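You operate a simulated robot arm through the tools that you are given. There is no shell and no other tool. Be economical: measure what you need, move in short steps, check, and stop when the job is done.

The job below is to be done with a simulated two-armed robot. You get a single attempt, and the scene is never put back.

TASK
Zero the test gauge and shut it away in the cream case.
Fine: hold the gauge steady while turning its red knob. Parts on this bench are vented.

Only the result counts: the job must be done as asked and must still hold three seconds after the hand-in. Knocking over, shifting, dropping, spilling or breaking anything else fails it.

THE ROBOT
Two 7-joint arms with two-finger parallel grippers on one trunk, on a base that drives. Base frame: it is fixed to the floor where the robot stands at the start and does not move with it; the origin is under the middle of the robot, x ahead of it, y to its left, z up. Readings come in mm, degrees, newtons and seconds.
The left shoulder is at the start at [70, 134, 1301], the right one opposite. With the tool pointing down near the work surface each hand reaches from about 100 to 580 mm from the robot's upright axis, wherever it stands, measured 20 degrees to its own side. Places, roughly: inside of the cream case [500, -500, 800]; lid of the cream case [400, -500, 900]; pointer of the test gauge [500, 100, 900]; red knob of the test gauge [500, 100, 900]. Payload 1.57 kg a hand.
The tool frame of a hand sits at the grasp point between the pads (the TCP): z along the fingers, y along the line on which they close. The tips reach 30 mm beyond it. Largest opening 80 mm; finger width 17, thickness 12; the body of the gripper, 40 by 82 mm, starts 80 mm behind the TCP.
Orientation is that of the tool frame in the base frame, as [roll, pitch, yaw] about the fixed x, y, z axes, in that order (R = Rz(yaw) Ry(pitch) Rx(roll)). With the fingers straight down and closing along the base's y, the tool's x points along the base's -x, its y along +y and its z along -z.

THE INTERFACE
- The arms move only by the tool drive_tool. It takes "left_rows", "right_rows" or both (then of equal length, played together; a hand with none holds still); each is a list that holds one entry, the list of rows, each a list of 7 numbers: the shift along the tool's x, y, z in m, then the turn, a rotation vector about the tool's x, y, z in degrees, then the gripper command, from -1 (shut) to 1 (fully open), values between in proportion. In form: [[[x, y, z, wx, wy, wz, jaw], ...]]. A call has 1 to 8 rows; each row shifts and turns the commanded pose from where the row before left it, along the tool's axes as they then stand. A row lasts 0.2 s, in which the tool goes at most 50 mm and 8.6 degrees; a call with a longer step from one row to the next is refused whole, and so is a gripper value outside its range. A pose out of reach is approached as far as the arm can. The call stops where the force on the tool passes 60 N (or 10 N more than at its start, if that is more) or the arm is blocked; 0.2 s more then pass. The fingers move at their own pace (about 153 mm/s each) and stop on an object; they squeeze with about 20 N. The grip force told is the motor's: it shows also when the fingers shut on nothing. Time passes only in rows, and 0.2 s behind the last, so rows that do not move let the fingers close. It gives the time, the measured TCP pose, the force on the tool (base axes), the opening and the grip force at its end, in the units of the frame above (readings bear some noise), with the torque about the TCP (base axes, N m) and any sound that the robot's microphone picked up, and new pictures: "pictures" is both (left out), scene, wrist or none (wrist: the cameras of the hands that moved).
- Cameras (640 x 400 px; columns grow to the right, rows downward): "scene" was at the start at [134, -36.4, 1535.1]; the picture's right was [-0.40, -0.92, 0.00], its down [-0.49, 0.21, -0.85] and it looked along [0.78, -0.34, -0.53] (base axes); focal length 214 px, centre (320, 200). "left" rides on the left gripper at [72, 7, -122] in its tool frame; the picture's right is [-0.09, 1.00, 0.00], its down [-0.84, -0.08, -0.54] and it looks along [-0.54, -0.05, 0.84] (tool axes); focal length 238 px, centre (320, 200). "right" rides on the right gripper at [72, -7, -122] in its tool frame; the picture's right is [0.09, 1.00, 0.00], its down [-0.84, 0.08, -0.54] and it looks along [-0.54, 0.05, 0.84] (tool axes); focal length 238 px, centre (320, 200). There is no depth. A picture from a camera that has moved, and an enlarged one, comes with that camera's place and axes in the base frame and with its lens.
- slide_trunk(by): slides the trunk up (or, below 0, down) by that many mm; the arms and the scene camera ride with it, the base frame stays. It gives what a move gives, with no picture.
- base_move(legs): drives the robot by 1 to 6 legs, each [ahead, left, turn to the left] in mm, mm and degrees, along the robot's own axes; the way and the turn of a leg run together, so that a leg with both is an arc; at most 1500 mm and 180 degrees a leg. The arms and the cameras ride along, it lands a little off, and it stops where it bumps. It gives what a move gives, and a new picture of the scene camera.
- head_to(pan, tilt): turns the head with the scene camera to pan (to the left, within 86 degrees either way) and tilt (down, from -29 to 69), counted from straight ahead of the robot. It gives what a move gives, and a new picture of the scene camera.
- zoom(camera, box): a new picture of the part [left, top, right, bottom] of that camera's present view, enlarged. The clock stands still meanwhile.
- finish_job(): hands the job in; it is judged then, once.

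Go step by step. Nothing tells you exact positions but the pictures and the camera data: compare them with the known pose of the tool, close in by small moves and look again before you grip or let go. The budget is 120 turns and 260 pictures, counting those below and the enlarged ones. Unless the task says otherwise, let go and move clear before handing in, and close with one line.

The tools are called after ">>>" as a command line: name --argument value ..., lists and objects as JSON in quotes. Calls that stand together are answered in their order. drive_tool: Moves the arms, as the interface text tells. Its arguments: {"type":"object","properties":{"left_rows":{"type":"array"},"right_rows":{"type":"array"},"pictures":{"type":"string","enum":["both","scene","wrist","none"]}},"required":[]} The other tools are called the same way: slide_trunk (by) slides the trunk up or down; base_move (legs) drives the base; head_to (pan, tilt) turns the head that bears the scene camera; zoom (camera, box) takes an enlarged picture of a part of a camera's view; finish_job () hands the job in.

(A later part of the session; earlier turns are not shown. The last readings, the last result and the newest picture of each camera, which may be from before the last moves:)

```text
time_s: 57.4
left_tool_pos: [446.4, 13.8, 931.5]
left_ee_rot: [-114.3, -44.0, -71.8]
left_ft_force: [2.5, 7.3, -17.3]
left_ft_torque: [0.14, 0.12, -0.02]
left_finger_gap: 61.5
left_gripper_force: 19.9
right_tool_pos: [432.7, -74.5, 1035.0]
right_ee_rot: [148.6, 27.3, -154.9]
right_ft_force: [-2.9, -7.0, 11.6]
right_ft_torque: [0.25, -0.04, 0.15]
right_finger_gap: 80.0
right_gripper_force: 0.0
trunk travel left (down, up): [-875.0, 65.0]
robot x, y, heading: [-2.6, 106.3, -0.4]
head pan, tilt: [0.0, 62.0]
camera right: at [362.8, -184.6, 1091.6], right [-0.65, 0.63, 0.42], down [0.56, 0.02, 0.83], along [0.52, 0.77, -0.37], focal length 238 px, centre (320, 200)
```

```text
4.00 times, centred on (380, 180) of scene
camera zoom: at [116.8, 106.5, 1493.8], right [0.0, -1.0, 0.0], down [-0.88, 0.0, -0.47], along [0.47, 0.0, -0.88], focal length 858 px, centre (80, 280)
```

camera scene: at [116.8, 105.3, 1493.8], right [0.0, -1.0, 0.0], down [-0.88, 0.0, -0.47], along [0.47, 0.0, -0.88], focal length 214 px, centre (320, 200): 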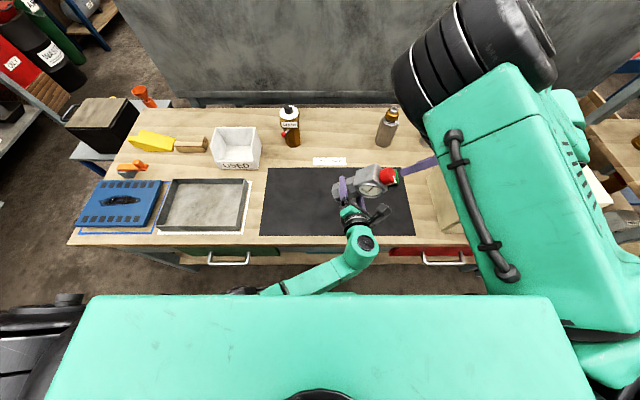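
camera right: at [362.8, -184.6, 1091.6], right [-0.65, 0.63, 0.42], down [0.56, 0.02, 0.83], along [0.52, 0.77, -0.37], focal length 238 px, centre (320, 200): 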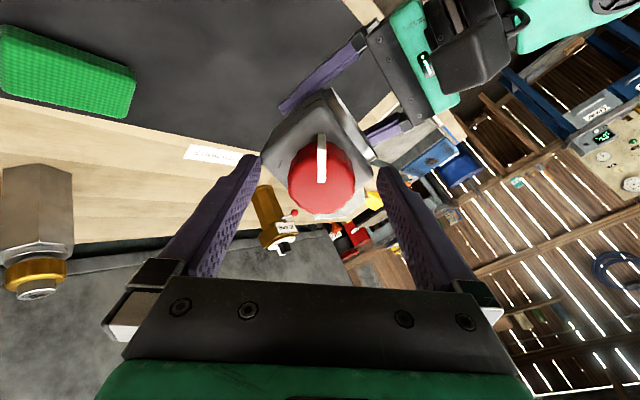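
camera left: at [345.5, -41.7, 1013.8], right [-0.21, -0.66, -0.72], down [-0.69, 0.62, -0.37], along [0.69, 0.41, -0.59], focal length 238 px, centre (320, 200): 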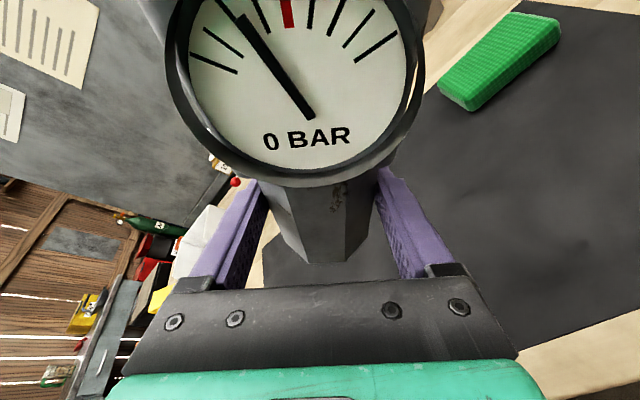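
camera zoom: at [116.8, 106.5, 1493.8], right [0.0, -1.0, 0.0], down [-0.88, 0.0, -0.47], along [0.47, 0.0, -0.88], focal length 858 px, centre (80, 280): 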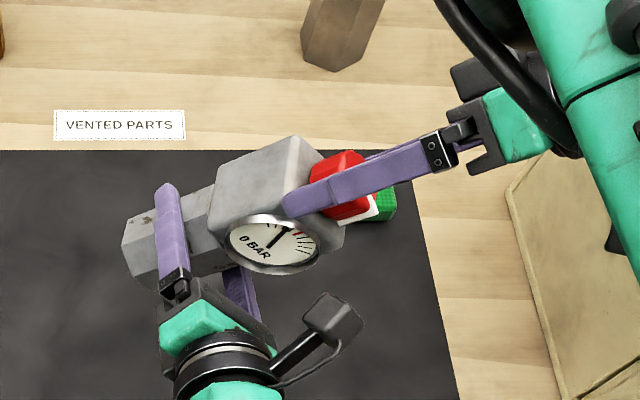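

The tips are touching the block (about 13 N), so I back off 6 mm before closing.

>>> drive_tool --right_rows '[[[0, 0, -0.006, 0, 0, 0, 1], [0, 0, 0, 0, 0, 0, 1]]]' --pictures "none"

>>> drive_tool --right_rows '[[[0, 0, 0, 0, 0, 0, 0.5], [0, 0, 0, 0, 0, 0, 0.25], [0, 0, 0, 0, 0, 0, -1], [0, 0, 0, 0, 0, 0, -1]]]' --pictures "wrist"

>>> zoom --camera "left" --box '[160, 0, 430, 190]'

```text
time_s: 58.0
left_tool_pos: [447.2, 11.8, 935.2]
left_ee_rot: [-114.0, -44.3, -72.3]
left_ft_force: [0.2, -0.3, -5.1]
left_ft_torque: [0.13, 0.0, 0.0]
left_finger_gap: 61.9
left_gripper_force: 19.7
right_tool_pos: [430.0, -78.6, 1039.7]
right_ee_rot: [148.5, 27.2, -155.0]
right_ft_force: [-0.8, 0.5, 0.1]
right_ft_torque: [0.0, 0.02, 0.02]
right_finger_gap: 79.8
right_gripper_force: 0.0
trunk travel left (down, up): [-875.0, 65.0]
robot x, y, heading: [0.2, 110.2, -0.4]
head pan, tilt: [0.0, 62.0]
```

```text
time_s: 59.0
left_tool_pos: [445.7, 12.6, 932.9]
left_ee_rot: [-114.2, -44.0, -72.0]
left_ft_force: [0.5, -1.9, -4.1]
left_ft_torque: [0.19, 0.08, 0.12]
left_finger_gap: 61.9
left_gripper_force: 20.7
right_tool_pos: [430.6, -77.9, 1039.9]
right_ee_rot: [148.5, 27.3, -155.0]
right_ft_force: [-0.3, 2.3, 0.2]
right_ft_torque: [0.03, -0.02, 0.04]
right_finger_gap: 40.6
right_gripper_force: 19.7
trunk travel left (down, up): [-875.0, 65.0]
robot x, y, heading: [-4.0, 110.0, -0.2]
head pan, tilt: [0.0, 62.0]
camera right: at [361.6, -188.0, 1095.8], right [-0.65, 0.63, 0.42], down [0.56, 0.02, 0.83], along [0.52, 0.77, -0.37], focal length 238 px, centre (320, 200)
```

right: 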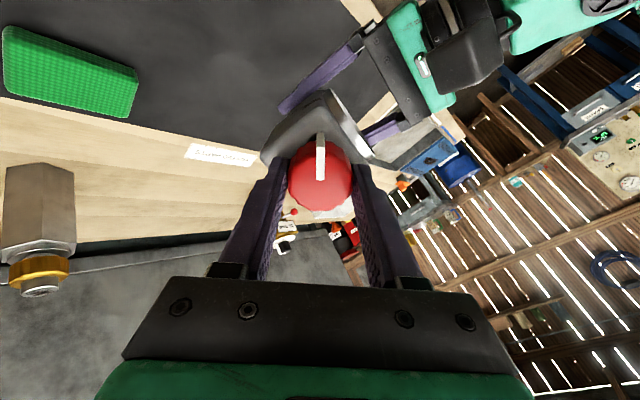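

```text
2.11 times, centred on (295, 95) of left
camera zoom: at [345.5, -41.8, 1013.9], right [-0.21, -0.66, -0.72], down [-0.69, 0.62, -0.37], along [0.69, 0.41, -0.59], focal length 502 px, centre (373, 421)
```

zoom: 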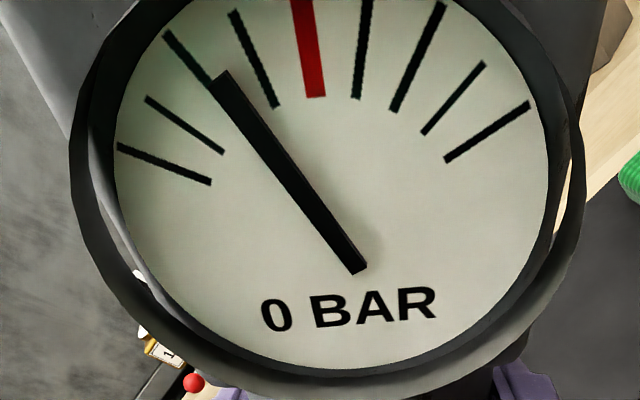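

The knob is gripped (about 41 mm) and the pointer is two ticks left of the red zero. I try a small turn to learn the direction and ratio.

>>> drive_tool --right_rows '[[[0, 0, 0, 0, 0, 6, -1], [0, 0, 0, 0, 0, 6, -1], [0, 0, 0, 0, 0, 0, -1]]]' --pictures "none"

>>> zoom --camera "left" --box '[160, 0, 430, 190]'

>>> zoom --camera "right" --box '[220, 80, 420, 220]'

```text
time_s: 59.8
left_tool_pos: [446.7, 13.8, 933.3]
left_ee_rot: [-114.1, -44.1, -72.0]
left_ft_force: [-1.1, -0.1, -3.6]
left_ft_torque: [0.02, -0.14, -0.11]
left_finger_gap: 62.1
left_gripper_force: 20.3
right_tool_pos: [430.5, -77.9, 1040.6]
right_ee_rot: [144.1, 20.6, -165.9]
right_ft_force: [1.9, 0.4, 0.4]
right_ft_torque: [-0.02, -0.05, -0.03]
right_finger_gap: 40.9
right_gripper_force: 19.9
trunk travel left (down, up): [-875.0, 65.0]
robot x, y, heading: [-0.4, 109.2, 0.0]
head pan, tilt: [0.0, 62.0]
```

```text
2.11 times, centred on (295, 95) of left
camera zoom: at [345.4, -41.8, 1013.9], right [-0.21, -0.66, -0.72], down [-0.69, 0.62, -0.37], along [0.69, 0.41, -0.59], focal length 502 px, centre (373, 421)
```

zoom: 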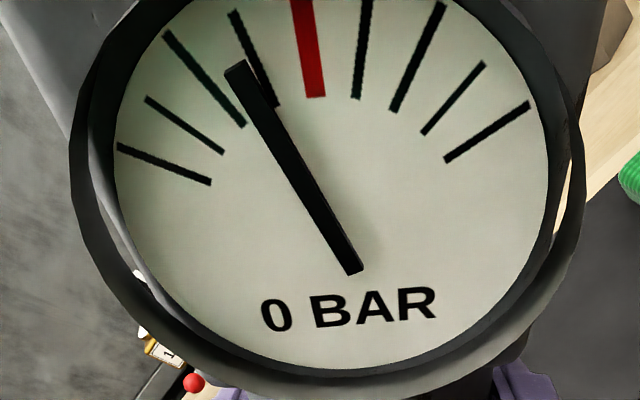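

```text
2.86 times, centred on (320, 150) of right
camera zoom: at [352.9, -177.8, 1103.0], right [-0.48, 0.71, 0.51], down [0.66, -0.1, 0.75], along [0.58, 0.7, -0.42], focal length 681 px, centre (320, 343)
```

zoom: 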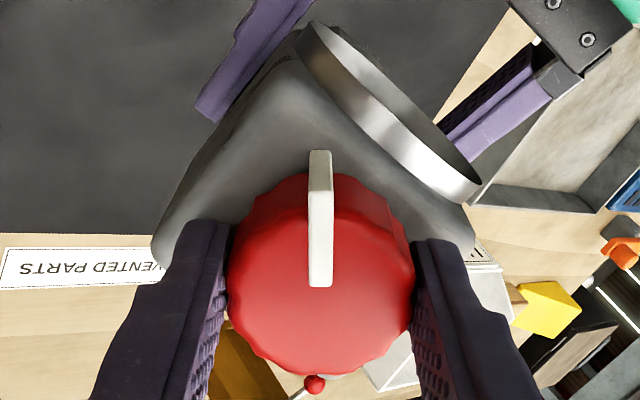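

Correct direction; the pointer moves about 0.4° per degree. I turn on another 34°.

>>> drive_tool --right_rows '[[[0, 0, 0, 0, 0, 6.8, -1], [0, 0, 0, 0, 0, 6.8, -1], [0, 0, 0, 0, 0, 6.8, -1], [0, 0, 0, 0, 0, 6.8, -1], [0, 0, 0, 0, 0, 6.8, -1], [0, 0, 0, 0, 0, 0, -1]]]' --pictures "none"

>>> zoom --camera "left" --box '[160, 0, 430, 190]'

>>> zoom --camera "right" --box '[220, 80, 420, 220]'

```text
time_s: 61.2
left_tool_pos: [447.4, 12.8, 932.9]
left_ee_rot: [-114.1, -44.1, -72.1]
left_ft_force: [-4.3, 1.8, -2.6]
left_ft_torque: [-0.17, -0.18, -0.22]
left_finger_gap: 61.6
left_gripper_force: 19.9
right_tool_pos: [431.7, -77.4, 1039.0]
right_ee_rot: [139.4, -0.9, 167.1]
right_ft_force: [4.1, -1.3, -0.9]
right_ft_torque: [-0.08, -0.12, -0.18]
right_finger_gap: 40.9
right_gripper_force: 19.9
trunk travel left (down, up): [-875.0, 65.0]
robot x, y, heading: [-1.5, 107.4, -0.2]
head pan, tilt: [0.0, 62.0]
```

```text
2.11 times, centred on (295, 95) of left
camera zoom: at [345.5, -41.6, 1013.8], right [-0.21, -0.66, -0.72], down [-0.69, 0.62, -0.37], along [0.69, 0.41, -0.59], focal length 502 px, centre (373, 421)
```

zoom: 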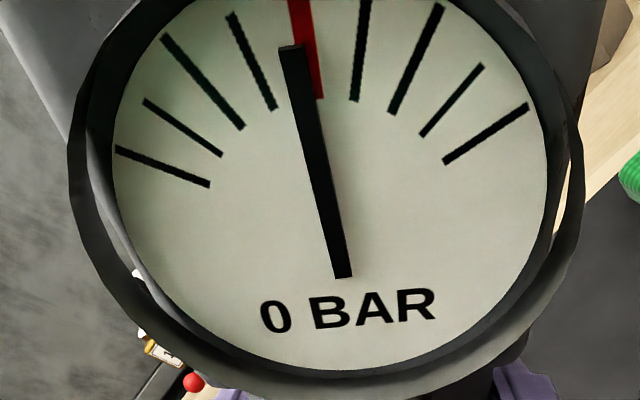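

```text
2.86 times, centred on (320, 150) of right
camera zoom: at [344.0, -145.3, 1128.5], right [0.09, 0.75, 0.65], down [0.76, -0.47, 0.45], along [0.65, 0.45, -0.61], focal length 681 px, centre (320, 343)
```

zoom: 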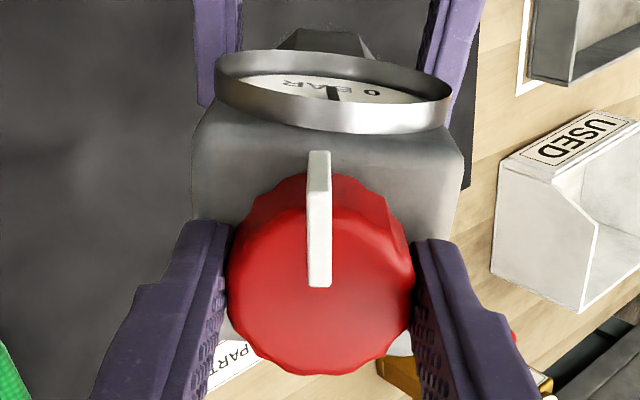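

Almost there: about 4° of pointer left. I turn 7° more.

>>> drive_tool --right_rows '[[[0, 0, 0, 0, 0, 3.5, -1], [0, 0, 0, 0, 0, 3.5, -1], [0, 0, 0, 0, 0, 0, -1], [0, 0, 0, 0, 0, 0, -1]]]' --pictures "none"

>>> zoom --camera "left" --box '[200, 0, 390, 140]'

>>> zoom --camera "scene" --box '[340, 160, 400, 200]'

```text
time_s: 62.2
left_tool_pos: [448.0, 13.1, 932.3]
left_ee_rot: [-114.3, -44.1, -72.0]
left_ft_force: [-0.2, 3.9, -5.4]
left_ft_torque: [-0.23, 0.05, 0.0]
left_finger_gap: 61.9
left_gripper_force: 20.3
right_tool_pos: [430.7, -77.3, 1039.8]
right_ee_rot: [139.7, -5.6, 161.8]
right_ft_force: [0.3, -4.0, -0.6]
right_ft_torque: [-0.09, -0.03, -0.03]
right_finger_gap: 41.1
right_gripper_force: 20.2
trunk travel left (down, up): [-875.0, 65.0]
robot x, y, heading: [-1.5, 104.9, -0.7]
head pan, tilt: [0.0, 62.0]
```

```text
2.86 times, centred on (295, 70) of left
camera zoom: at [345.7, -41.4, 1013.7], right [-0.21, -0.66, -0.72], down [-0.69, 0.62, -0.37], along [0.69, 0.41, -0.59], focal length 681 px, centre (391, 571)
```

zoom: 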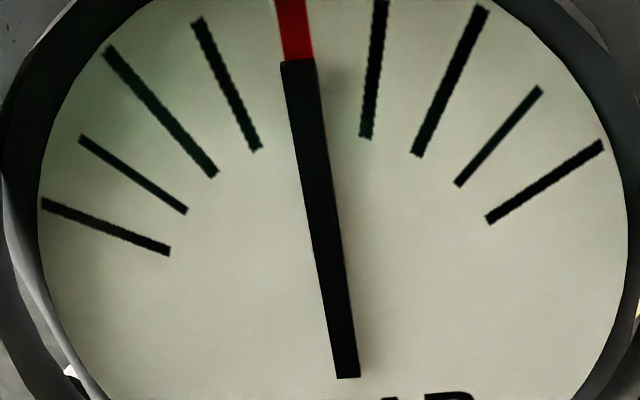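

```text
10.00 times, centred on (370, 180) of scene
camera zoom: at [116.8, 106.4, 1493.8], right [0.0, -1.0, 0.0], down [-0.88, 0.0, -0.47], along [0.47, 0.0, -0.88], focal length 2145 px, centre (-180, 400)
```

zoom: 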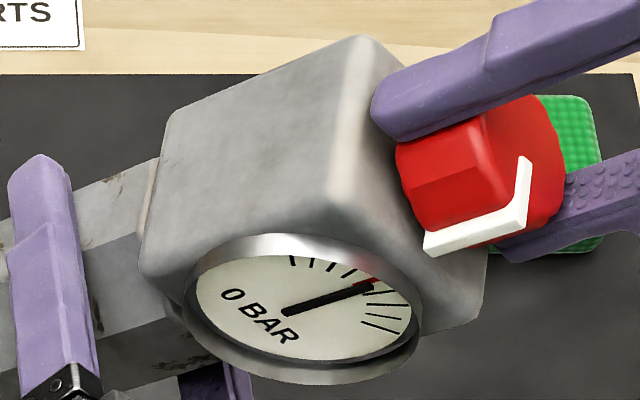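

The pointer now lies on the red zero mark (−8.8° vs −9.0° in the image). I release the knob and back straight off, then recheck.

>>> drive_tool --right_rows '[[[0, 0, 0, 0, 0, 0, 0.3], [0, 0, 0, 0, 0, 0, 1], [0, 0, 0, 0, 0, 0, 1], [0, 0, -0.03, 0, 0, 0, 1], [0, 0, -0.04, 0, 0, 0, 1], [0, 0, -0.04, 0, 0, 0, 1]]]' --pictures "scene"

>>> zoom --camera "left" --box '[200, 0, 390, 140]'

```text
time_s: 63.6
left_tool_pos: [446.0, 12.4, 933.6]
left_ee_rot: [-114.1, -44.1, -72.1]
left_ft_force: [0.1, -1.0, -4.9]
left_ft_torque: [0.14, 0.0, 0.0]
left_finger_gap: 62.0
left_gripper_force: 20.1
right_tool_pos: [416.8, -149.8, 1122.7]
right_ee_rot: [139.6, -5.6, 162.0]
right_ft_force: [0.1, 0.0, -0.7]
right_ft_torque: [-0.02, 0.03, -0.01]
right_finger_gap: 79.9
right_gripper_force: 0.2
trunk travel left (down, up): [-875.0, 65.0]
robot x, y, heading: [-1.6, 107.1, -0.1]
head pan, tilt: [0.0, 62.0]
camera scene: at [116.5, 105.6, 1493.8], right [0.0, -1.0, 0.0], down [-0.88, 0.0, -0.47], along [0.47, 0.0, -0.88], focal length 214 px, centre (320, 200)
```

scene: 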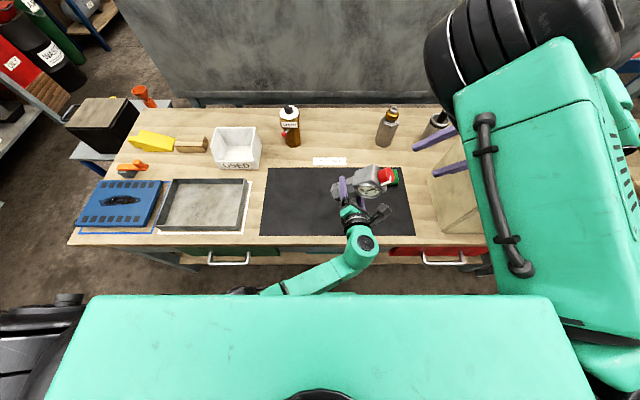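

```text
2.86 times, centred on (295, 70) of left
camera zoom: at [345.3, -42.2, 1013.8], right [-0.21, -0.66, -0.72], down [-0.69, 0.62, -0.37], along [0.69, 0.41, -0.59], focal length 681 px, centre (391, 571)
```

zoom: 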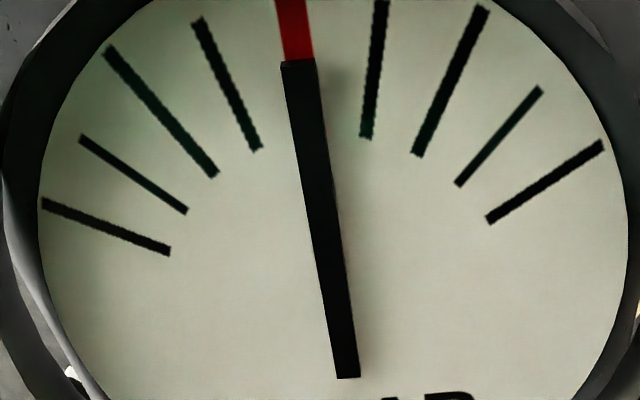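

Zeroing holds with the knob free. I roll the gauge upright again, then back the robot off and drive right, to stand in front of the case.

>>> drive_tool --left_rows '[[[0, 0, 0, -2.88, 0, -7.46, -1], [0, 0, 0, -2.88, 0, -7.46, -1], [0, 0, 0, -2.88, 0, -7.46, -1], [0, 0, 0, -2.88, 0, -7.46, -1], [0, 0, 0, -2.88, 0, -7.46, -1], [0, 0, 0, 7.47, 0, -2.86, -1], [0, 0, 0, 7.47, 0, -2.86, -1]]]' --pictures "none"

>>> base_move --legs '[[-200, 0, 0], [0, -400, 0]]'

>>> head_to --pan -15 --tilt 45

```text
time_s: 65.2
left_tool_pos: [446.0, 18.3, 926.4]
left_ee_rot: [-173.8, -67.5, -3.2]
left_ft_force: [0.0, -0.7, -5.8]
left_ft_torque: [-0.01, 0.03, 0.03]
left_finger_gap: 61.8
left_gripper_force: 19.7
right_tool_pos: [416.3, -151.1, 1122.8]
right_ee_rot: [139.5, -5.6, 161.8]
right_ft_force: [0.5, 0.1, 0.9]
right_ft_torque: [0.02, 0.02, -0.01]
right_finger_gap: 79.9
right_gripper_force: 0.0
trunk travel left (down, up): [-875.0, 65.0]
robot x, y, heading: [-2.5, 103.8, -0.0]
head pan, tilt: [0.0, 62.0]
```

```text
time_s: 68.8
left_tool_pos: [248.6, -381.5, 928.8]
left_ee_rot: [-174.2, -67.8, -3.1]
left_ft_force: [0.6, 1.3, -4.2]
left_ft_torque: [-0.01, 0.02, -0.02]
left_finger_gap: 61.7
left_gripper_force: 19.5
right_tool_pos: [218.1, -548.0, 1122.5]
right_ee_rot: [139.6, -5.5, 161.9]
right_ft_force: [0.5, -0.4, -0.1]
right_ft_torque: [0.01, -0.02, 0.02]
right_finger_gap: 80.4
right_gripper_force: 0.1
trunk travel left (down, up): [-875.0, 65.0]
robot x, y, heading: [-198.6, -291.8, -0.4]
head pan, tilt: [0.0, 62.0]
camera scene: at [-82.4, -292.2, 1493.8], right [0.0, -1.0, 0.0], down [-0.88, 0.0, -0.47], along [0.47, 0.0, -0.88], focal length 214 px, centre (320, 200)
```

scene: 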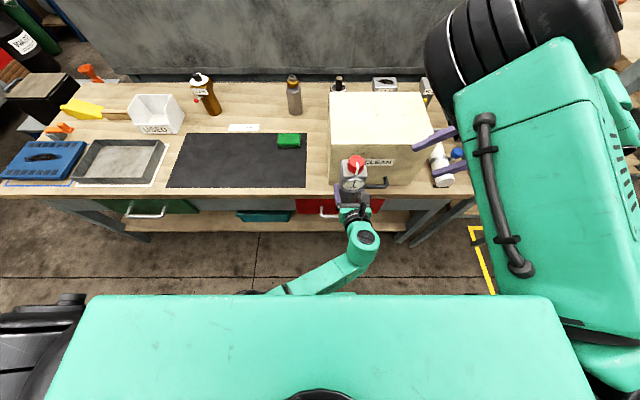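

```text
time_s: 69.7
left_tool_pos: [247.3, -381.0, 927.7]
left_ee_rot: [-173.7, -67.8, -3.6]
left_ft_force: [0.3, -1.5, -5.0]
left_ft_torque: [0.02, 0.02, 0.01]
left_finger_gap: 62.0
left_gripper_force: 20.4
right_tool_pos: [217.9, -549.2, 1123.3]
right_ee_rot: [139.6, -5.4, 161.9]
right_ft_force: [-0.3, -0.3, 0.2]
right_ft_torque: [-0.02, -0.01, -0.02]
right_finger_gap: 80.2
right_gripper_force: 0.0
trunk travel left (down, up): [-875.0, 65.0]
robot x, y, heading: [-197.9, -292.0, 0.0]
head pan, tilt: [-15.0, 45.0]
camera scene: at [-68.2, -315.7, 1515.5], right [-0.26, -0.97, 0.0], down [-0.68, 0.18, -0.71], along [0.68, -0.18, -0.71], focal length 214 px, centre (320, 200)
```

scene: 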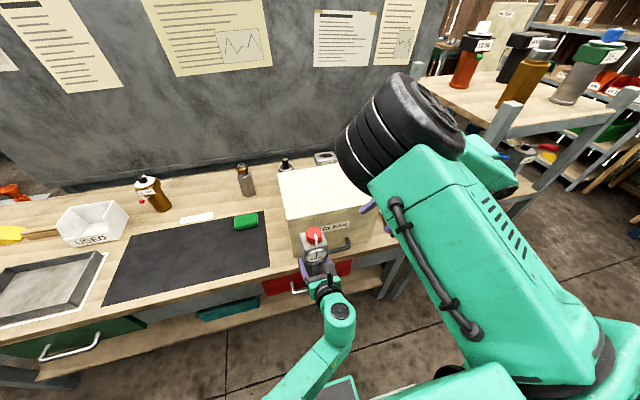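

I move the left hand with the gauge aside to the left, and turn the right hand to point forward-down with its fingers closing in the vertical plane, for the handle bar.

>>> drive_tool --left_rows '[[[0, -0.0375, 0, 0, 0, 0, -1], [0, -0.0375, 0, 0, 0, 0, -1], [0, -0.0375, 0, 0, 0, 0, -1], [0, -0.0375, 0, 0, 0, 0, -1], [0, 0, 0, 0, 0, 0, -1], [0, 0, 0, 0, 0, 0, -1], [0, 0, 0, 0, 0, 0, -1], [0, 0, 0, 0, 0, 0, -1]]]' --right_rows '[[[0, 0, 0, -0.82, -5.8, 5.52, 1], [0, 0, 0, -0.82, -5.8, 5.52, 1], [0, 0, 0, -0.82, -5.8, 5.52, 1], [0, 0, 0, -0.82, -5.8, 5.52, 1], [0, 0, 0, -0.82, -5.8, 5.52, 1], [0, 0, 0, -0.82, -5.8, 5.52, 1], [0, 0, 0, -0.82, -5.8, 5.52, 1], [0, 0, 0, -0.82, -5.8, 5.52, 1]]]' --pictures "both"

```text
time_s: 71.5
left_tool_pos: [243.2, -231.7, 934.7]
left_ee_rot: [-174.0, -67.8, -3.1]
left_ft_force: [-0.5, -0.6, -5.3]
left_ft_torque: [0.01, 0.03, -0.04]
left_finger_gap: 61.7
left_gripper_force: 19.7
right_tool_pos: [239.1, -606.8, 1120.0]
right_ee_rot: [135.7, -1.9, 96.8]
right_ft_force: [-0.3, -0.1, -0.8]
right_ft_torque: [0.0, 0.0, 0.0]
right_finger_gap: 79.9
right_gripper_force: 0.0
right hand out of reach, approached as far as the arm can: row 5, 6, 7, 8
trunk travel left (down, up): [-875.0, 65.0]
robot x, y, heading: [-198.7, -294.1, -0.2]
head pan, tilt: [-15.0, 45.0]
camera scene: at [-68.5, -315.2, 1515.6], right [-0.26, -0.97, 0.0], down [-0.68, 0.18, -0.71], along [0.68, -0.18, -0.71], focal length 214 px, centre (320, 200)
camera right: at [142.3, -548.3, 1204.0], right [0.7, 0.15, 0.7], down [-0.22, -0.88, 0.41], along [0.68, -0.44, -0.58], focal length 238 px, centre (320, 200)
camera left: at [158.3, -245.1, 1045.8], right [0.01, -0.99, -0.12], down [-0.82, 0.07, -0.57], along [0.57, 0.11, -0.81], focal length 238 px, centre (320, 200)
```

scene: 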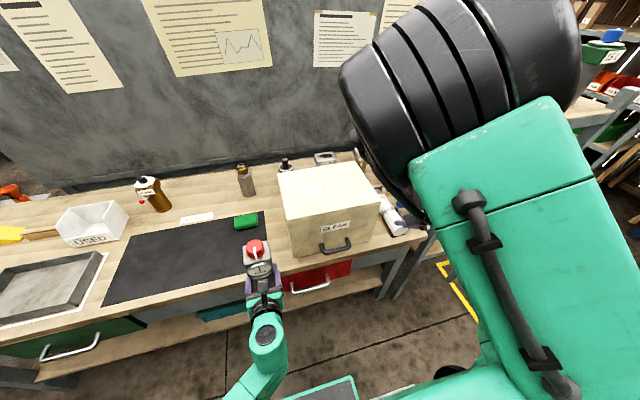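
right: 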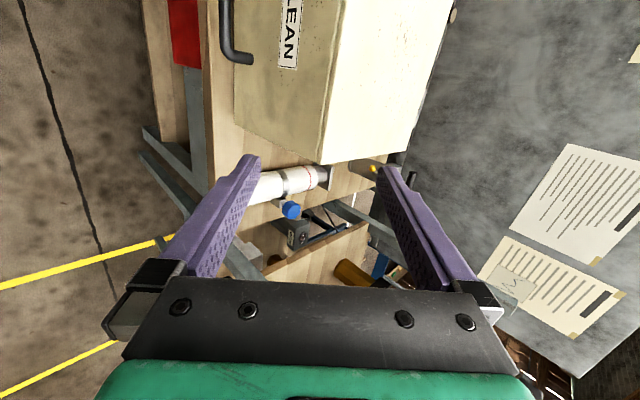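
left: 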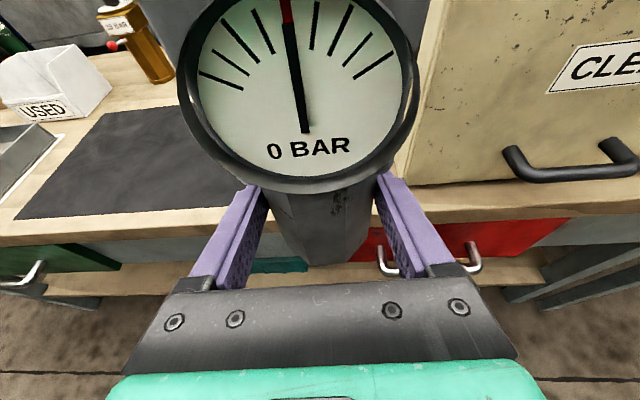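

The right hand is nearly in the wanted orientation. I bring it down to a stand-off before the handle.

>>> drive_tool --right_rows '[[[0, 0, 0, -0.2, -4.7, 4.9, 1], [0.02, -0.0248, 0.0303, 0, 0, 0, 1], [0.02, -0.0248, 0.0303, 0, 0, 0, 1], [0.02, -0.0248, 0.0303, 0, 0, 0, 1], [0.02, -0.0248, 0.0303, 0, 0, 0, 1], [0.02, -0.0248, 0.0303, 0, 0, 0, 1], [0.02, -0.0248, 0.0303, 0, 0, 0, 1]]]' --pictures "both"

```text
time_s: 73.0
left_tool_pos: [243.1, -231.0, 935.4]
left_ee_rot: [-174.1, -67.8, -3.0]
left_ft_force: [-0.4, 0.5, -5.8]
left_ft_torque: [0.02, 0.03, 0.02]
left_finger_gap: 61.8
left_gripper_force: 19.9
right_tool_pos: [289.8, -605.9, 932.0]
right_ee_rot: [137.3, -1.0, 91.9]
right_ft_force: [0.9, -0.5, -0.3]
right_ft_torque: [0.0, -0.02, 0.02]
right_finger_gap: 80.0
right_gripper_force: 0.0
right hand out of reach, approached as far as the arm can: row 1, 2, 3, 4, 5, 6, 7
trunk travel left (down, up): [-875.0, 65.0]
robot x, y, heading: [-202.0, -290.0, -0.3]
head pan, tilt: [-15.0, 45.0]
camera scene: at [-67.8, -314.5, 1515.5], right [-0.26, -0.97, 0.0], down [-0.68, 0.18, -0.71], along [0.68, -0.18, -0.71], focal length 214 px, centre (320, 200)
camera right: at [200.2, -539.3, 1018.2], right [0.73, 0.1, 0.68], down [-0.28, -0.85, 0.44], along [0.62, -0.51, -0.59], focal length 238 px, centre (320, 200)
```

scene: 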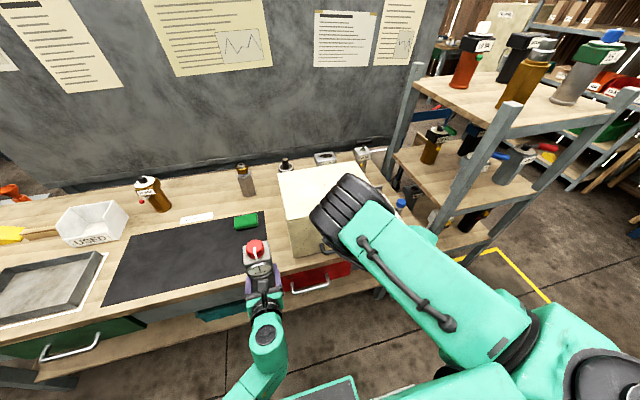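
right: 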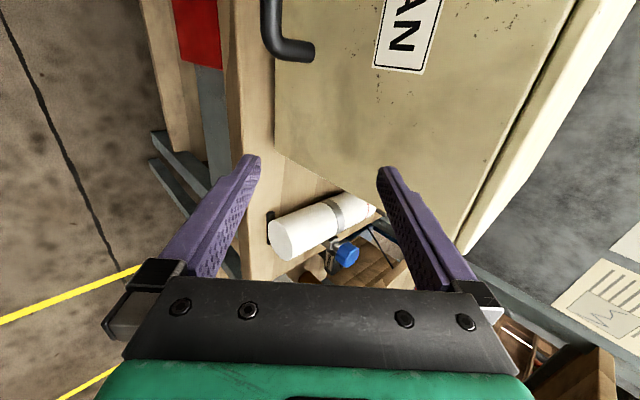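

The right hand stays stuck at y≈−606 relative to its arm, so I shift the whole robot left by about 116 mm to line up with the handle.

>>> base_move --legs '[[0, 118, 0]]'

>>> zoom --camera "right" --box '[0, 0, 640, 400]'

```text
time_s: 74.3
left_tool_pos: [243.7, -113.0, 934.2]
left_ee_rot: [-173.8, -67.8, -3.4]
left_ft_force: [-0.9, -0.2, -5.3]
left_ft_torque: [0.01, 0.04, 0.0]
left_finger_gap: 61.9
left_gripper_force: 19.4
right_tool_pos: [289.2, -489.1, 932.9]
right_ee_rot: [137.2, -1.2, 91.8]
right_ft_force: [0.1, 0.2, 0.6]
right_ft_torque: [0.01, -0.02, 0.0]
right_finger_gap: 80.2
right_gripper_force: 0.1
trunk travel left (down, up): [-875.0, 65.0]
robot x, y, heading: [-203.3, -173.3, 0.0]
head pan, tilt: [-15.0, 45.0]
camera scene: at [-67.7, -197.7, 1515.5], right [-0.26, -0.97, 0.0], down [-0.68, 0.19, -0.71], along [0.68, -0.18, -0.71], focal length 214 px, centre (320, 200)
```

scene: 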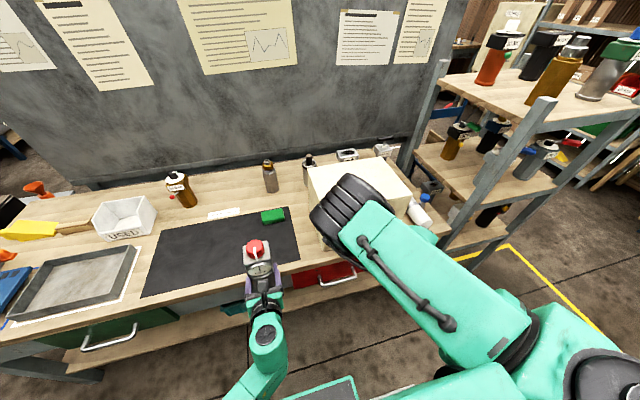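

```text
1.00 times, centred on (320, 200) of right
camera zoom: at [199.9, -422.0, 1018.2], right [0.73, 0.1, 0.68], down [-0.28, -0.85, 0.43], along [0.62, -0.51, -0.59], focal length 238 px, centre (320, 200)
```

zoom: 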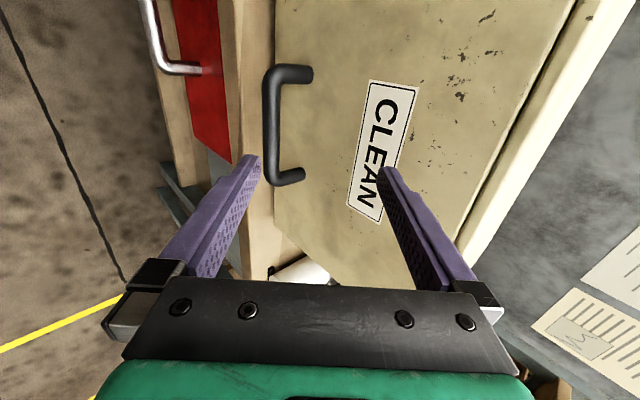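

I zoom on the seam between front and top.

>>> zoom --camera "right" --box '[440, 0, 640, 260]'

>>> zoom --camera "scene" --box '[290, 140, 420, 260]'

```text
1.54 times, centred on (540, 130) of right
camera zoom: at [199.9, -422.0, 1018.2], right [0.73, 0.1, 0.68], down [-0.28, -0.85, 0.43], along [0.62, -0.51, -0.59], focal length 367 px, centre (-18, 308)
```

zoom: 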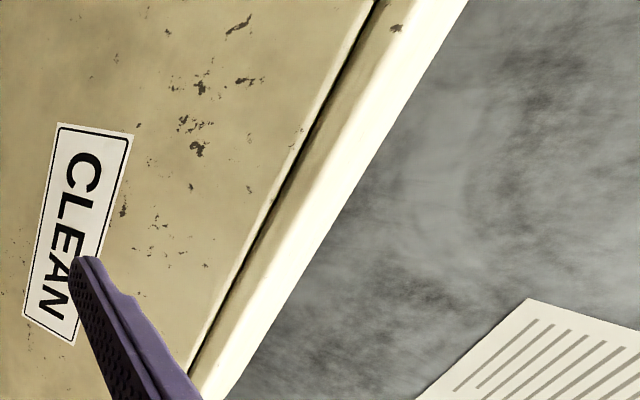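

```text
3.33 times, centred on (355, 200) of scene
camera zoom: at [-67.7, -197.7, 1515.5], right [-0.26, -0.97, 0.0], down [-0.68, 0.19, -0.71], along [0.68, -0.18, -0.71], focal length 715 px, centre (203, 200)
```

zoom: 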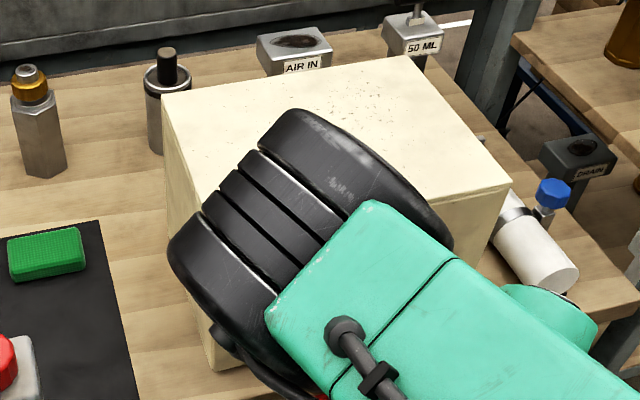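

The front is a separate flap with its seam at the top edge, so it should hinge at the top; the bar is at about [326, −487, 822]. I line up in front of the bar with a narrower opening.

>>> drive_tool --right_rows '[[[0.001, -0.0252, 0.0155, 0, 0, 0, 0.3], [0.001, -0.0252, 0.0155, 0, 0, 0, -0.1], [0, 0, 0, 0, 0, 0, -0.1]]]' --pictures "wrist"

```text
time_s: 75.1
left_tool_pos: [243.5, -110.0, 934.2]
left_ee_rot: [-174.3, -67.8, -2.9]
left_ft_force: [0.4, 0.5, -5.0]
left_ft_torque: [0.0, 0.06, -0.01]
left_finger_gap: 62.0
left_gripper_force: 20.3
right_tool_pos: [286.5, -507.2, 889.2]
right_ee_rot: [137.5, -1.3, 92.1]
right_ft_force: [0.2, -0.4, 0.0]
right_ft_torque: [0.0, -0.02, 0.0]
right_finger_gap: 35.8
right_gripper_force: 0.0
right hand out of reach, approached as far as the arm can: row 1, 2
trunk travel left (down, up): [-875.0, 65.0]
robot x, y, heading: [-200.4, -178.6, -0.2]
head pan, tilt: [-15.0, 45.0]
camera right: at [196.7, -440.5, 975.3], right [0.73, 0.1, 0.67], down [-0.28, -0.86, 0.43], along [0.62, -0.5, -0.6], focal length 238 px, centre (320, 200)
```

right: 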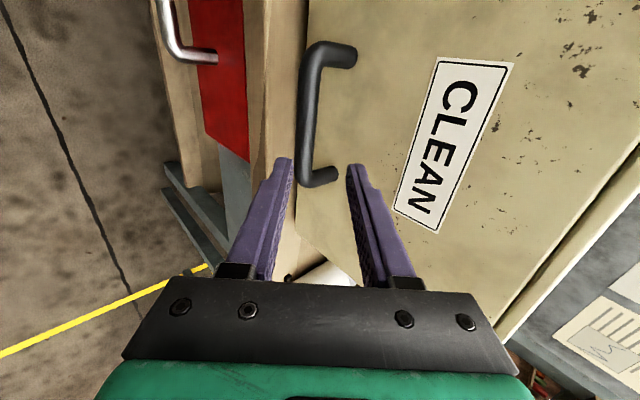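

Reach is tight with the fingers square to the case, so I let the hand yaw about 18° to the left, which the bar grip tolerates, and bring y back on centre.

>>> drive_tool --right_rows '[[[0.007, 0, 0, 0.13, 4.07, -4.4, -0.1], [0.007, 0, 0, 0.13, 4.07, -4.4, -0.1], [0.007, 0, 0, 0.13, 4.07, -4.4, -0.1], [0, 0, 0, 0, 0, 0, -0.1]]]' --pictures "wrist"

```text
time_s: 76.1
left_tool_pos: [244.5, -112.1, 934.0]
left_ee_rot: [-174.1, -67.8, -3.1]
left_ft_force: [0.1, 0.2, -5.9]
left_ft_torque: [0.01, 0.01, -0.01]
left_finger_gap: 61.8
left_gripper_force: 20.2
right_tool_pos: [283.9, -487.2, 887.9]
right_ee_rot: [137.3, -1.0, 109.9]
right_ft_force: [-0.8, 0.0, 0.9]
right_ft_torque: [-0.01, 0.0, -0.02]
right_finger_gap: 36.0
right_gripper_force: 0.0
trunk travel left (down, up): [-875.0, 65.0]
robot x, y, heading: [-197.5, -170.7, -0.0]
head pan, tilt: [-15.0, 45.0]
camera right: at [177.5, -451.2, 974.1], right [0.66, 0.32, 0.68], down [-0.01, -0.9, 0.44], along [0.75, -0.29, -0.59], focal length 238 px, centre (320, 200)
```

right: 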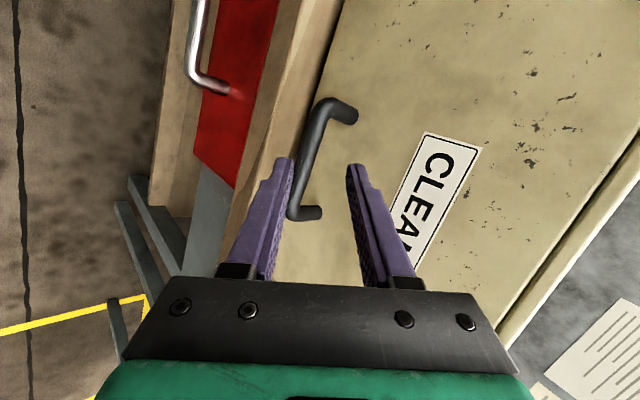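

No reach warning now. I centre on the bar and advance.

>>> drive_tool --right_rows '[[[-0.013, -0.0142, 0, 0, 0, 0, -0.1], [0, 0, 0.02, 0, 0, 0, -0.1], [0, 0, 0.02, 0, 0, 0, -0.1], [0, 0, 0, 0, 0, 0, -0.1]]]' --pictures "wrist"

```text
time_s: 77.1
left_tool_pos: [244.7, -111.6, 934.4]
left_ee_rot: [-174.0, -67.8, -3.1]
left_ft_force: [-1.2, -0.8, -5.5]
left_ft_torque: [-0.01, 0.05, 0.01]
left_finger_gap: 61.8
left_gripper_force: 20.0
right_tool_pos: [303.6, -493.0, 849.8]
right_ee_rot: [137.2, -0.9, 109.9]
right_ft_force: [-0.7, -0.4, 0.9]
right_ft_torque: [0.03, 0.03, -0.01]
right_finger_gap: 35.7
right_gripper_force: 0.1
trunk travel left (down, up): [-875.0, 65.0]
robot x, y, heading: [-199.8, -170.7, -0.1]
head pan, tilt: [-15.0, 45.0]
camera right: at [197.2, -457.5, 935.3], right [0.66, 0.32, 0.68], down [-0.01, -0.9, 0.44], along [0.75, -0.29, -0.59], focal length 238 px, centre (320, 200)
```

right: 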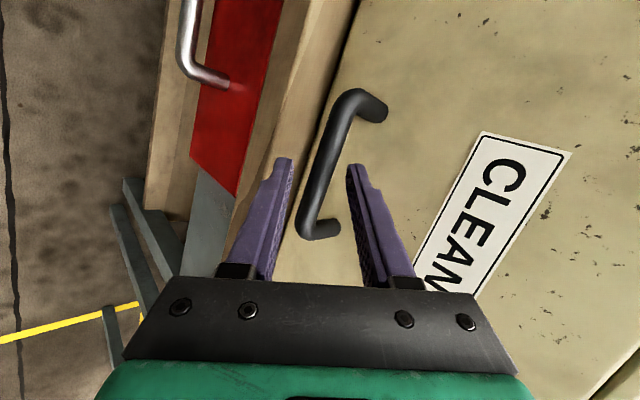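

The bar is between the fingers. I advance the last 18 mm and close on it.

>>> drive_tool --right_rows '[[[0, 0, 0.018, 0, 0, 0, -0.1], [0, 0, 0, 0, 0, 0, -0.1], [0, 0, 0, 0, 0, 0, -1], [0, 0, 0, 0, 0, 0, -1], [0, 0, 0, 0, 0, 0, -1]]]' --pictures "wrist"

```text
time_s: 78.3
left_tool_pos: [244.2, -111.2, 935.3]
left_ee_rot: [-174.2, -67.7, -3.2]
left_ft_force: [0.0, 0.1, -5.2]
left_ft_torque: [-0.02, 0.01, 0.01]
left_finger_gap: 61.9
left_gripper_force: 20.4
right_tool_pos: [316.1, -488.6, 838.0]
right_ee_rot: [137.1, -1.0, 109.8]
right_ft_force: [9.4, -1.0, 8.5]
right_ft_torque: [0.82, -0.15, -0.39]
right_finger_gap: 20.1
right_gripper_force: 33.8
trunk travel left (down, up): [-875.0, 65.0]
robot x, y, heading: [-198.0, -173.6, -0.1]
head pan, tilt: [-15.0, 45.0]
camera right: at [210.1, -452.4, 922.5], right [0.66, 0.32, 0.68], down [-0.01, -0.9, 0.44], along [0.75, -0.29, -0.59], focal length 238 px, centre (320, 200)
```

right: 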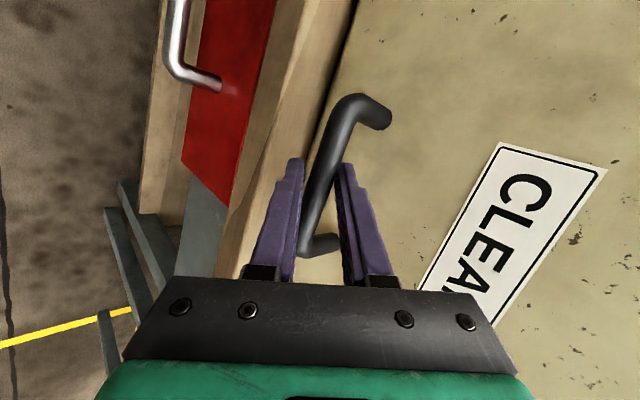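

The bar is held. I try a small pull outward and slightly up and read the force.

>>> drive_tool --right_rows '[[[0.0035, -0.005, -0.0085, 0, 0, 0, -1], [0.0035, -0.005, -0.0085, 0, 0, 0, -1], [0, 0, 0, 0, 0, 0, -1]]]' --pictures "both"

```text
time_s: 79.1
left_tool_pos: [251.0, -112.0, 930.9]
left_ee_rot: [-174.1, -67.5, -2.9]
left_ft_force: [-0.4, 0.2, -5.1]
left_ft_torque: [-0.05, 0.03, -0.02]
left_finger_gap: 62.1
left_gripper_force: 20.3
right_tool_pos: [311.2, -489.4, 846.1]
right_ee_rot: [136.1, -0.7, 109.8]
right_ft_force: [51.9, -9.6, 22.0]
right_ft_torque: [0.44, -0.33, -0.86]
right_finger_gap: 20.4
right_gripper_force: 34.0
trunk travel left (down, up): [-875.0, 65.0]
robot x, y, heading: [-201.7, -172.6, -0.2]
head pan, tilt: [-15.0, 45.0]
camera scene: at [-56.6, -195.2, 1514.7], right [-0.26, -0.97, 0.0], down [-0.69, 0.18, -0.7], along [0.68, -0.18, -0.71], focal length 214 px, centre (320, 200)
camera right: at [203.2, -452.4, 930.0], right [0.65, 0.32, 0.69], down [-0.02, -0.9, 0.43], along [0.76, -0.29, -0.58], focal length 238 px, centre (320, 200)
```

scene: 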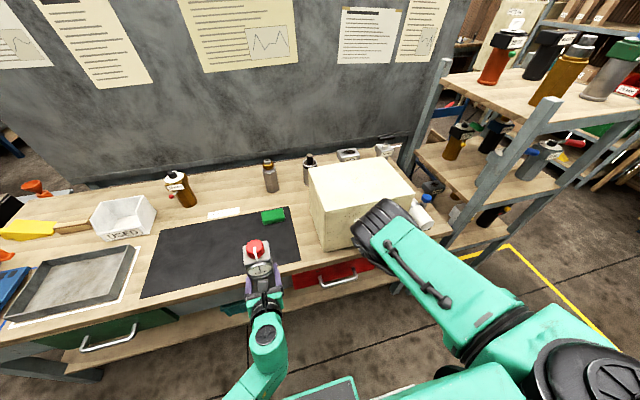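
right: 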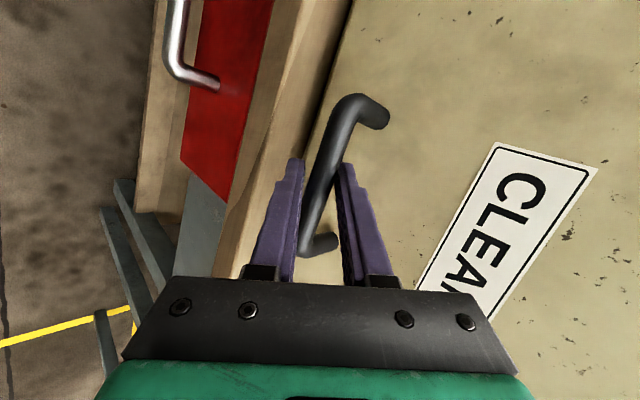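

The flap resists a straight pull (52 N), so it may open differently. I relax the tension and try lifting the handle instead.

>>> drive_tool --right_rows '[[[-0.005, 0.0104, 0.0095, 0, 0, 0, -1], [0, 0, 0, 0, 0, 0, -1]]]' --pictures "none"

>>> drive_tool --right_rows '[[[0.0, 0.0065, -0.0075, 0, 0, 0, -1], [0.0, 0.0065, -0.0075, 0, 0, 0, -1], [0, 0, 0, 0, 0, 0, -1]]]' --pictures "wrist"

```text
time_s: 79.7
left_tool_pos: [246.8, -112.1, 933.2]
left_ee_rot: [-174.1, -67.7, -3.0]
left_ft_force: [0.0, 0.7, -5.2]
left_ft_torque: [0.0, 0.05, -0.02]
left_finger_gap: 62.1
left_gripper_force: 20.0
right_tool_pos: [311.9, -488.3, 841.9]
right_ee_rot: [136.9, -1.0, 109.7]
right_ft_force: [24.0, -4.7, 13.7]
right_ft_torque: [0.81, -0.33, -0.44]
right_finger_gap: 20.0
right_gripper_force: 33.2
trunk travel left (down, up): [-875.0, 65.0]
robot x, y, heading: [-199.5, -175.3, -0.1]
head pan, tilt: [-15.0, 45.0]
```

```text
time_s: 80.5
left_tool_pos: [243.4, -111.7, 934.1]
left_ee_rot: [-174.1, -67.9, -3.1]
left_ft_force: [-0.7, 0.2, -4.4]
left_ft_torque: [-0.03, 0.01, 0.05]
left_finger_gap: 61.8
left_gripper_force: 20.1
right_tool_pos: [303.7, -488.6, 858.5]
right_ee_rot: [137.8, -1.2, 109.7]
right_ft_force: [-6.7, 6.0, -9.4]
right_ft_torque: [0.23, 0.28, -0.76]
right_finger_gap: 20.3
right_gripper_force: 33.8
trunk travel left (down, up): [-875.0, 65.0]
robot x, y, heading: [-200.4, -177.0, 0.0]
head pan, tilt: [-15.0, 45.0]
camera right: at [199.6, -452.3, 945.6], right [0.67, 0.32, 0.67], down [0.0, -0.9, 0.44], along [0.74, -0.29, -0.6], focal length 238 px, centre (320, 200)
```

right: 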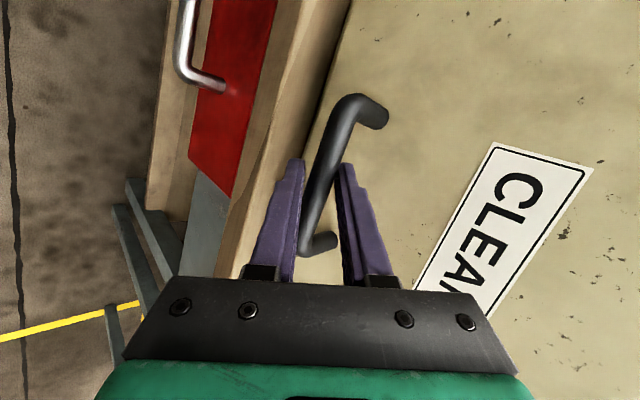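

The handle moved up and out by about (−12, +20) mm with low force: it follows an arc about the back top edge. I look at the case.

>>> zoom --camera "scene" --box '[290, 140, 450, 270]'

>>> zoom --camera "left" --box '[400, 0, 640, 260]'

```text
3.08 times, centred on (370, 205) of scene
camera zoom: at [-68.1, -194.5, 1515.4], right [-0.26, -0.97, 0.0], down [-0.68, 0.18, -0.71], along [0.68, -0.19, -0.71], focal length 660 px, centre (166, 185)
```

zoom: 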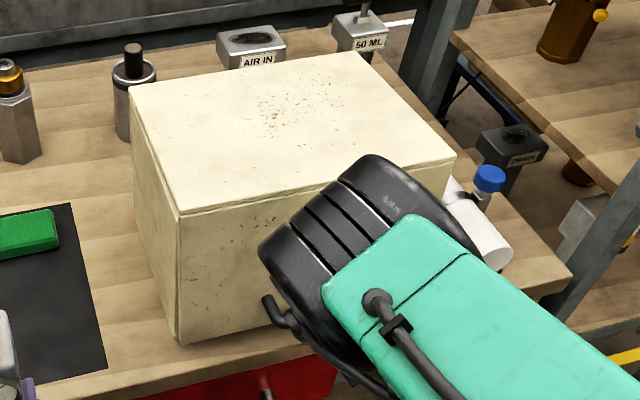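

```text
1.54 times, centred on (520, 130) of left
camera zoom: at [158.5, -125.3, 1045.4], right [0.01, -0.99, -0.12], down [-0.82, 0.07, -0.57], along [0.57, 0.1, -0.81], focal length 367 px, centre (12, 308)
```

zoom: 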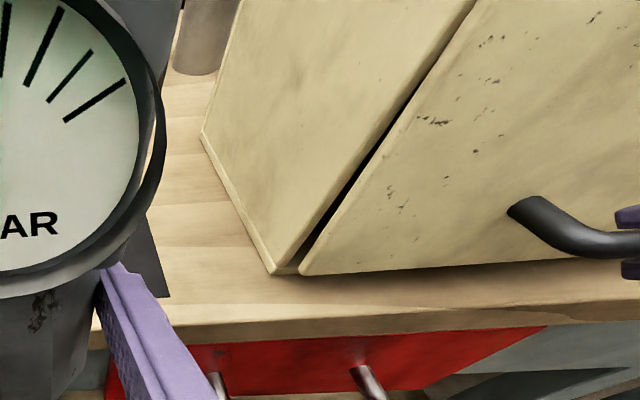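

The flap's lower edge has opened a little: it does hinge at the top front. The bar is near my fingertips now, so I pull outward and a bit down so that it seats deeper.

>>> drive_tool --right_rows '[[[0.002, -0.0083, 0.0006, 0, 0, 0, -1], [0.002, -0.0083, 0.0006, 0, 0, 0, -1], [0, 0, 0, 0, 0, 0, -1]]]' --pictures "wrist"

>>> zoom --camera "left" --box '[400, 0, 640, 260]'

```text
time_s: 81.3
left_tool_pos: [247.7, -111.1, 933.4]
left_ee_rot: [-174.3, -67.5, -2.9]
left_ft_force: [0.3, -0.6, -5.5]
left_ft_torque: [-0.02, 0.01, -0.01]
left_finger_gap: 62.0
left_gripper_force: 19.8
right_tool_pos: [308.2, -488.1, 852.7]
right_ee_rot: [136.6, -0.8, 109.9]
right_ft_force: [35.1, -3.2, 18.8]
right_ft_torque: [0.56, -0.41, -0.66]
right_finger_gap: 20.1
right_gripper_force: 33.9
trunk travel left (down, up): [-875.0, 65.0]
robot x, y, heading: [-195.5, -172.9, -0.4]
head pan, tilt: [-15.0, 45.0]
camera right: at [200.2, -452.4, 937.4], right [0.65, 0.32, 0.69], down [-0.01, -0.9, 0.44], along [0.76, -0.29, -0.58], focal length 238 px, centre (320, 200)
```

right: 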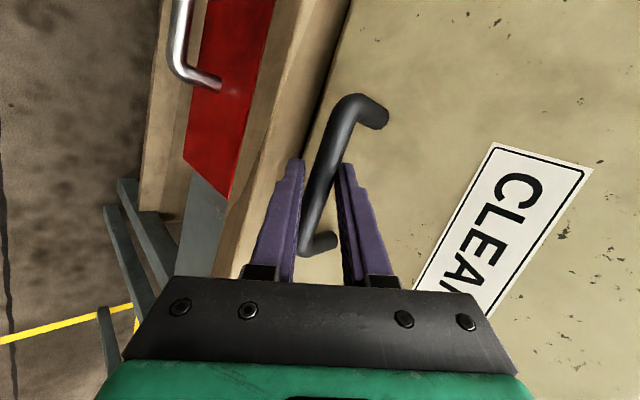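

```text
1.54 times, centred on (520, 130) of left
camera zoom: at [163.7, -124.7, 1044.3], right [0.01, -0.99, -0.12], down [-0.82, 0.06, -0.56], along [0.57, 0.1, -0.82], focal length 367 px, centre (12, 308)
```

zoom: 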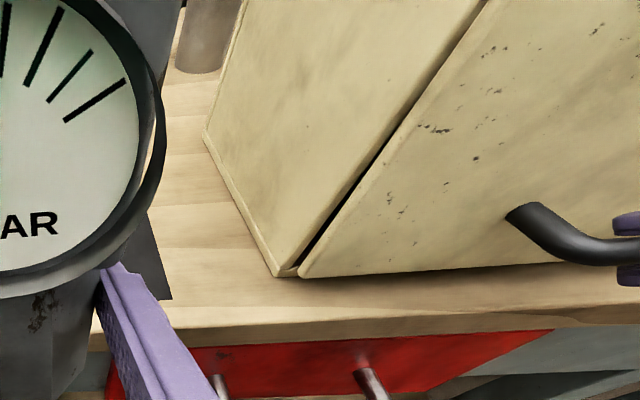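

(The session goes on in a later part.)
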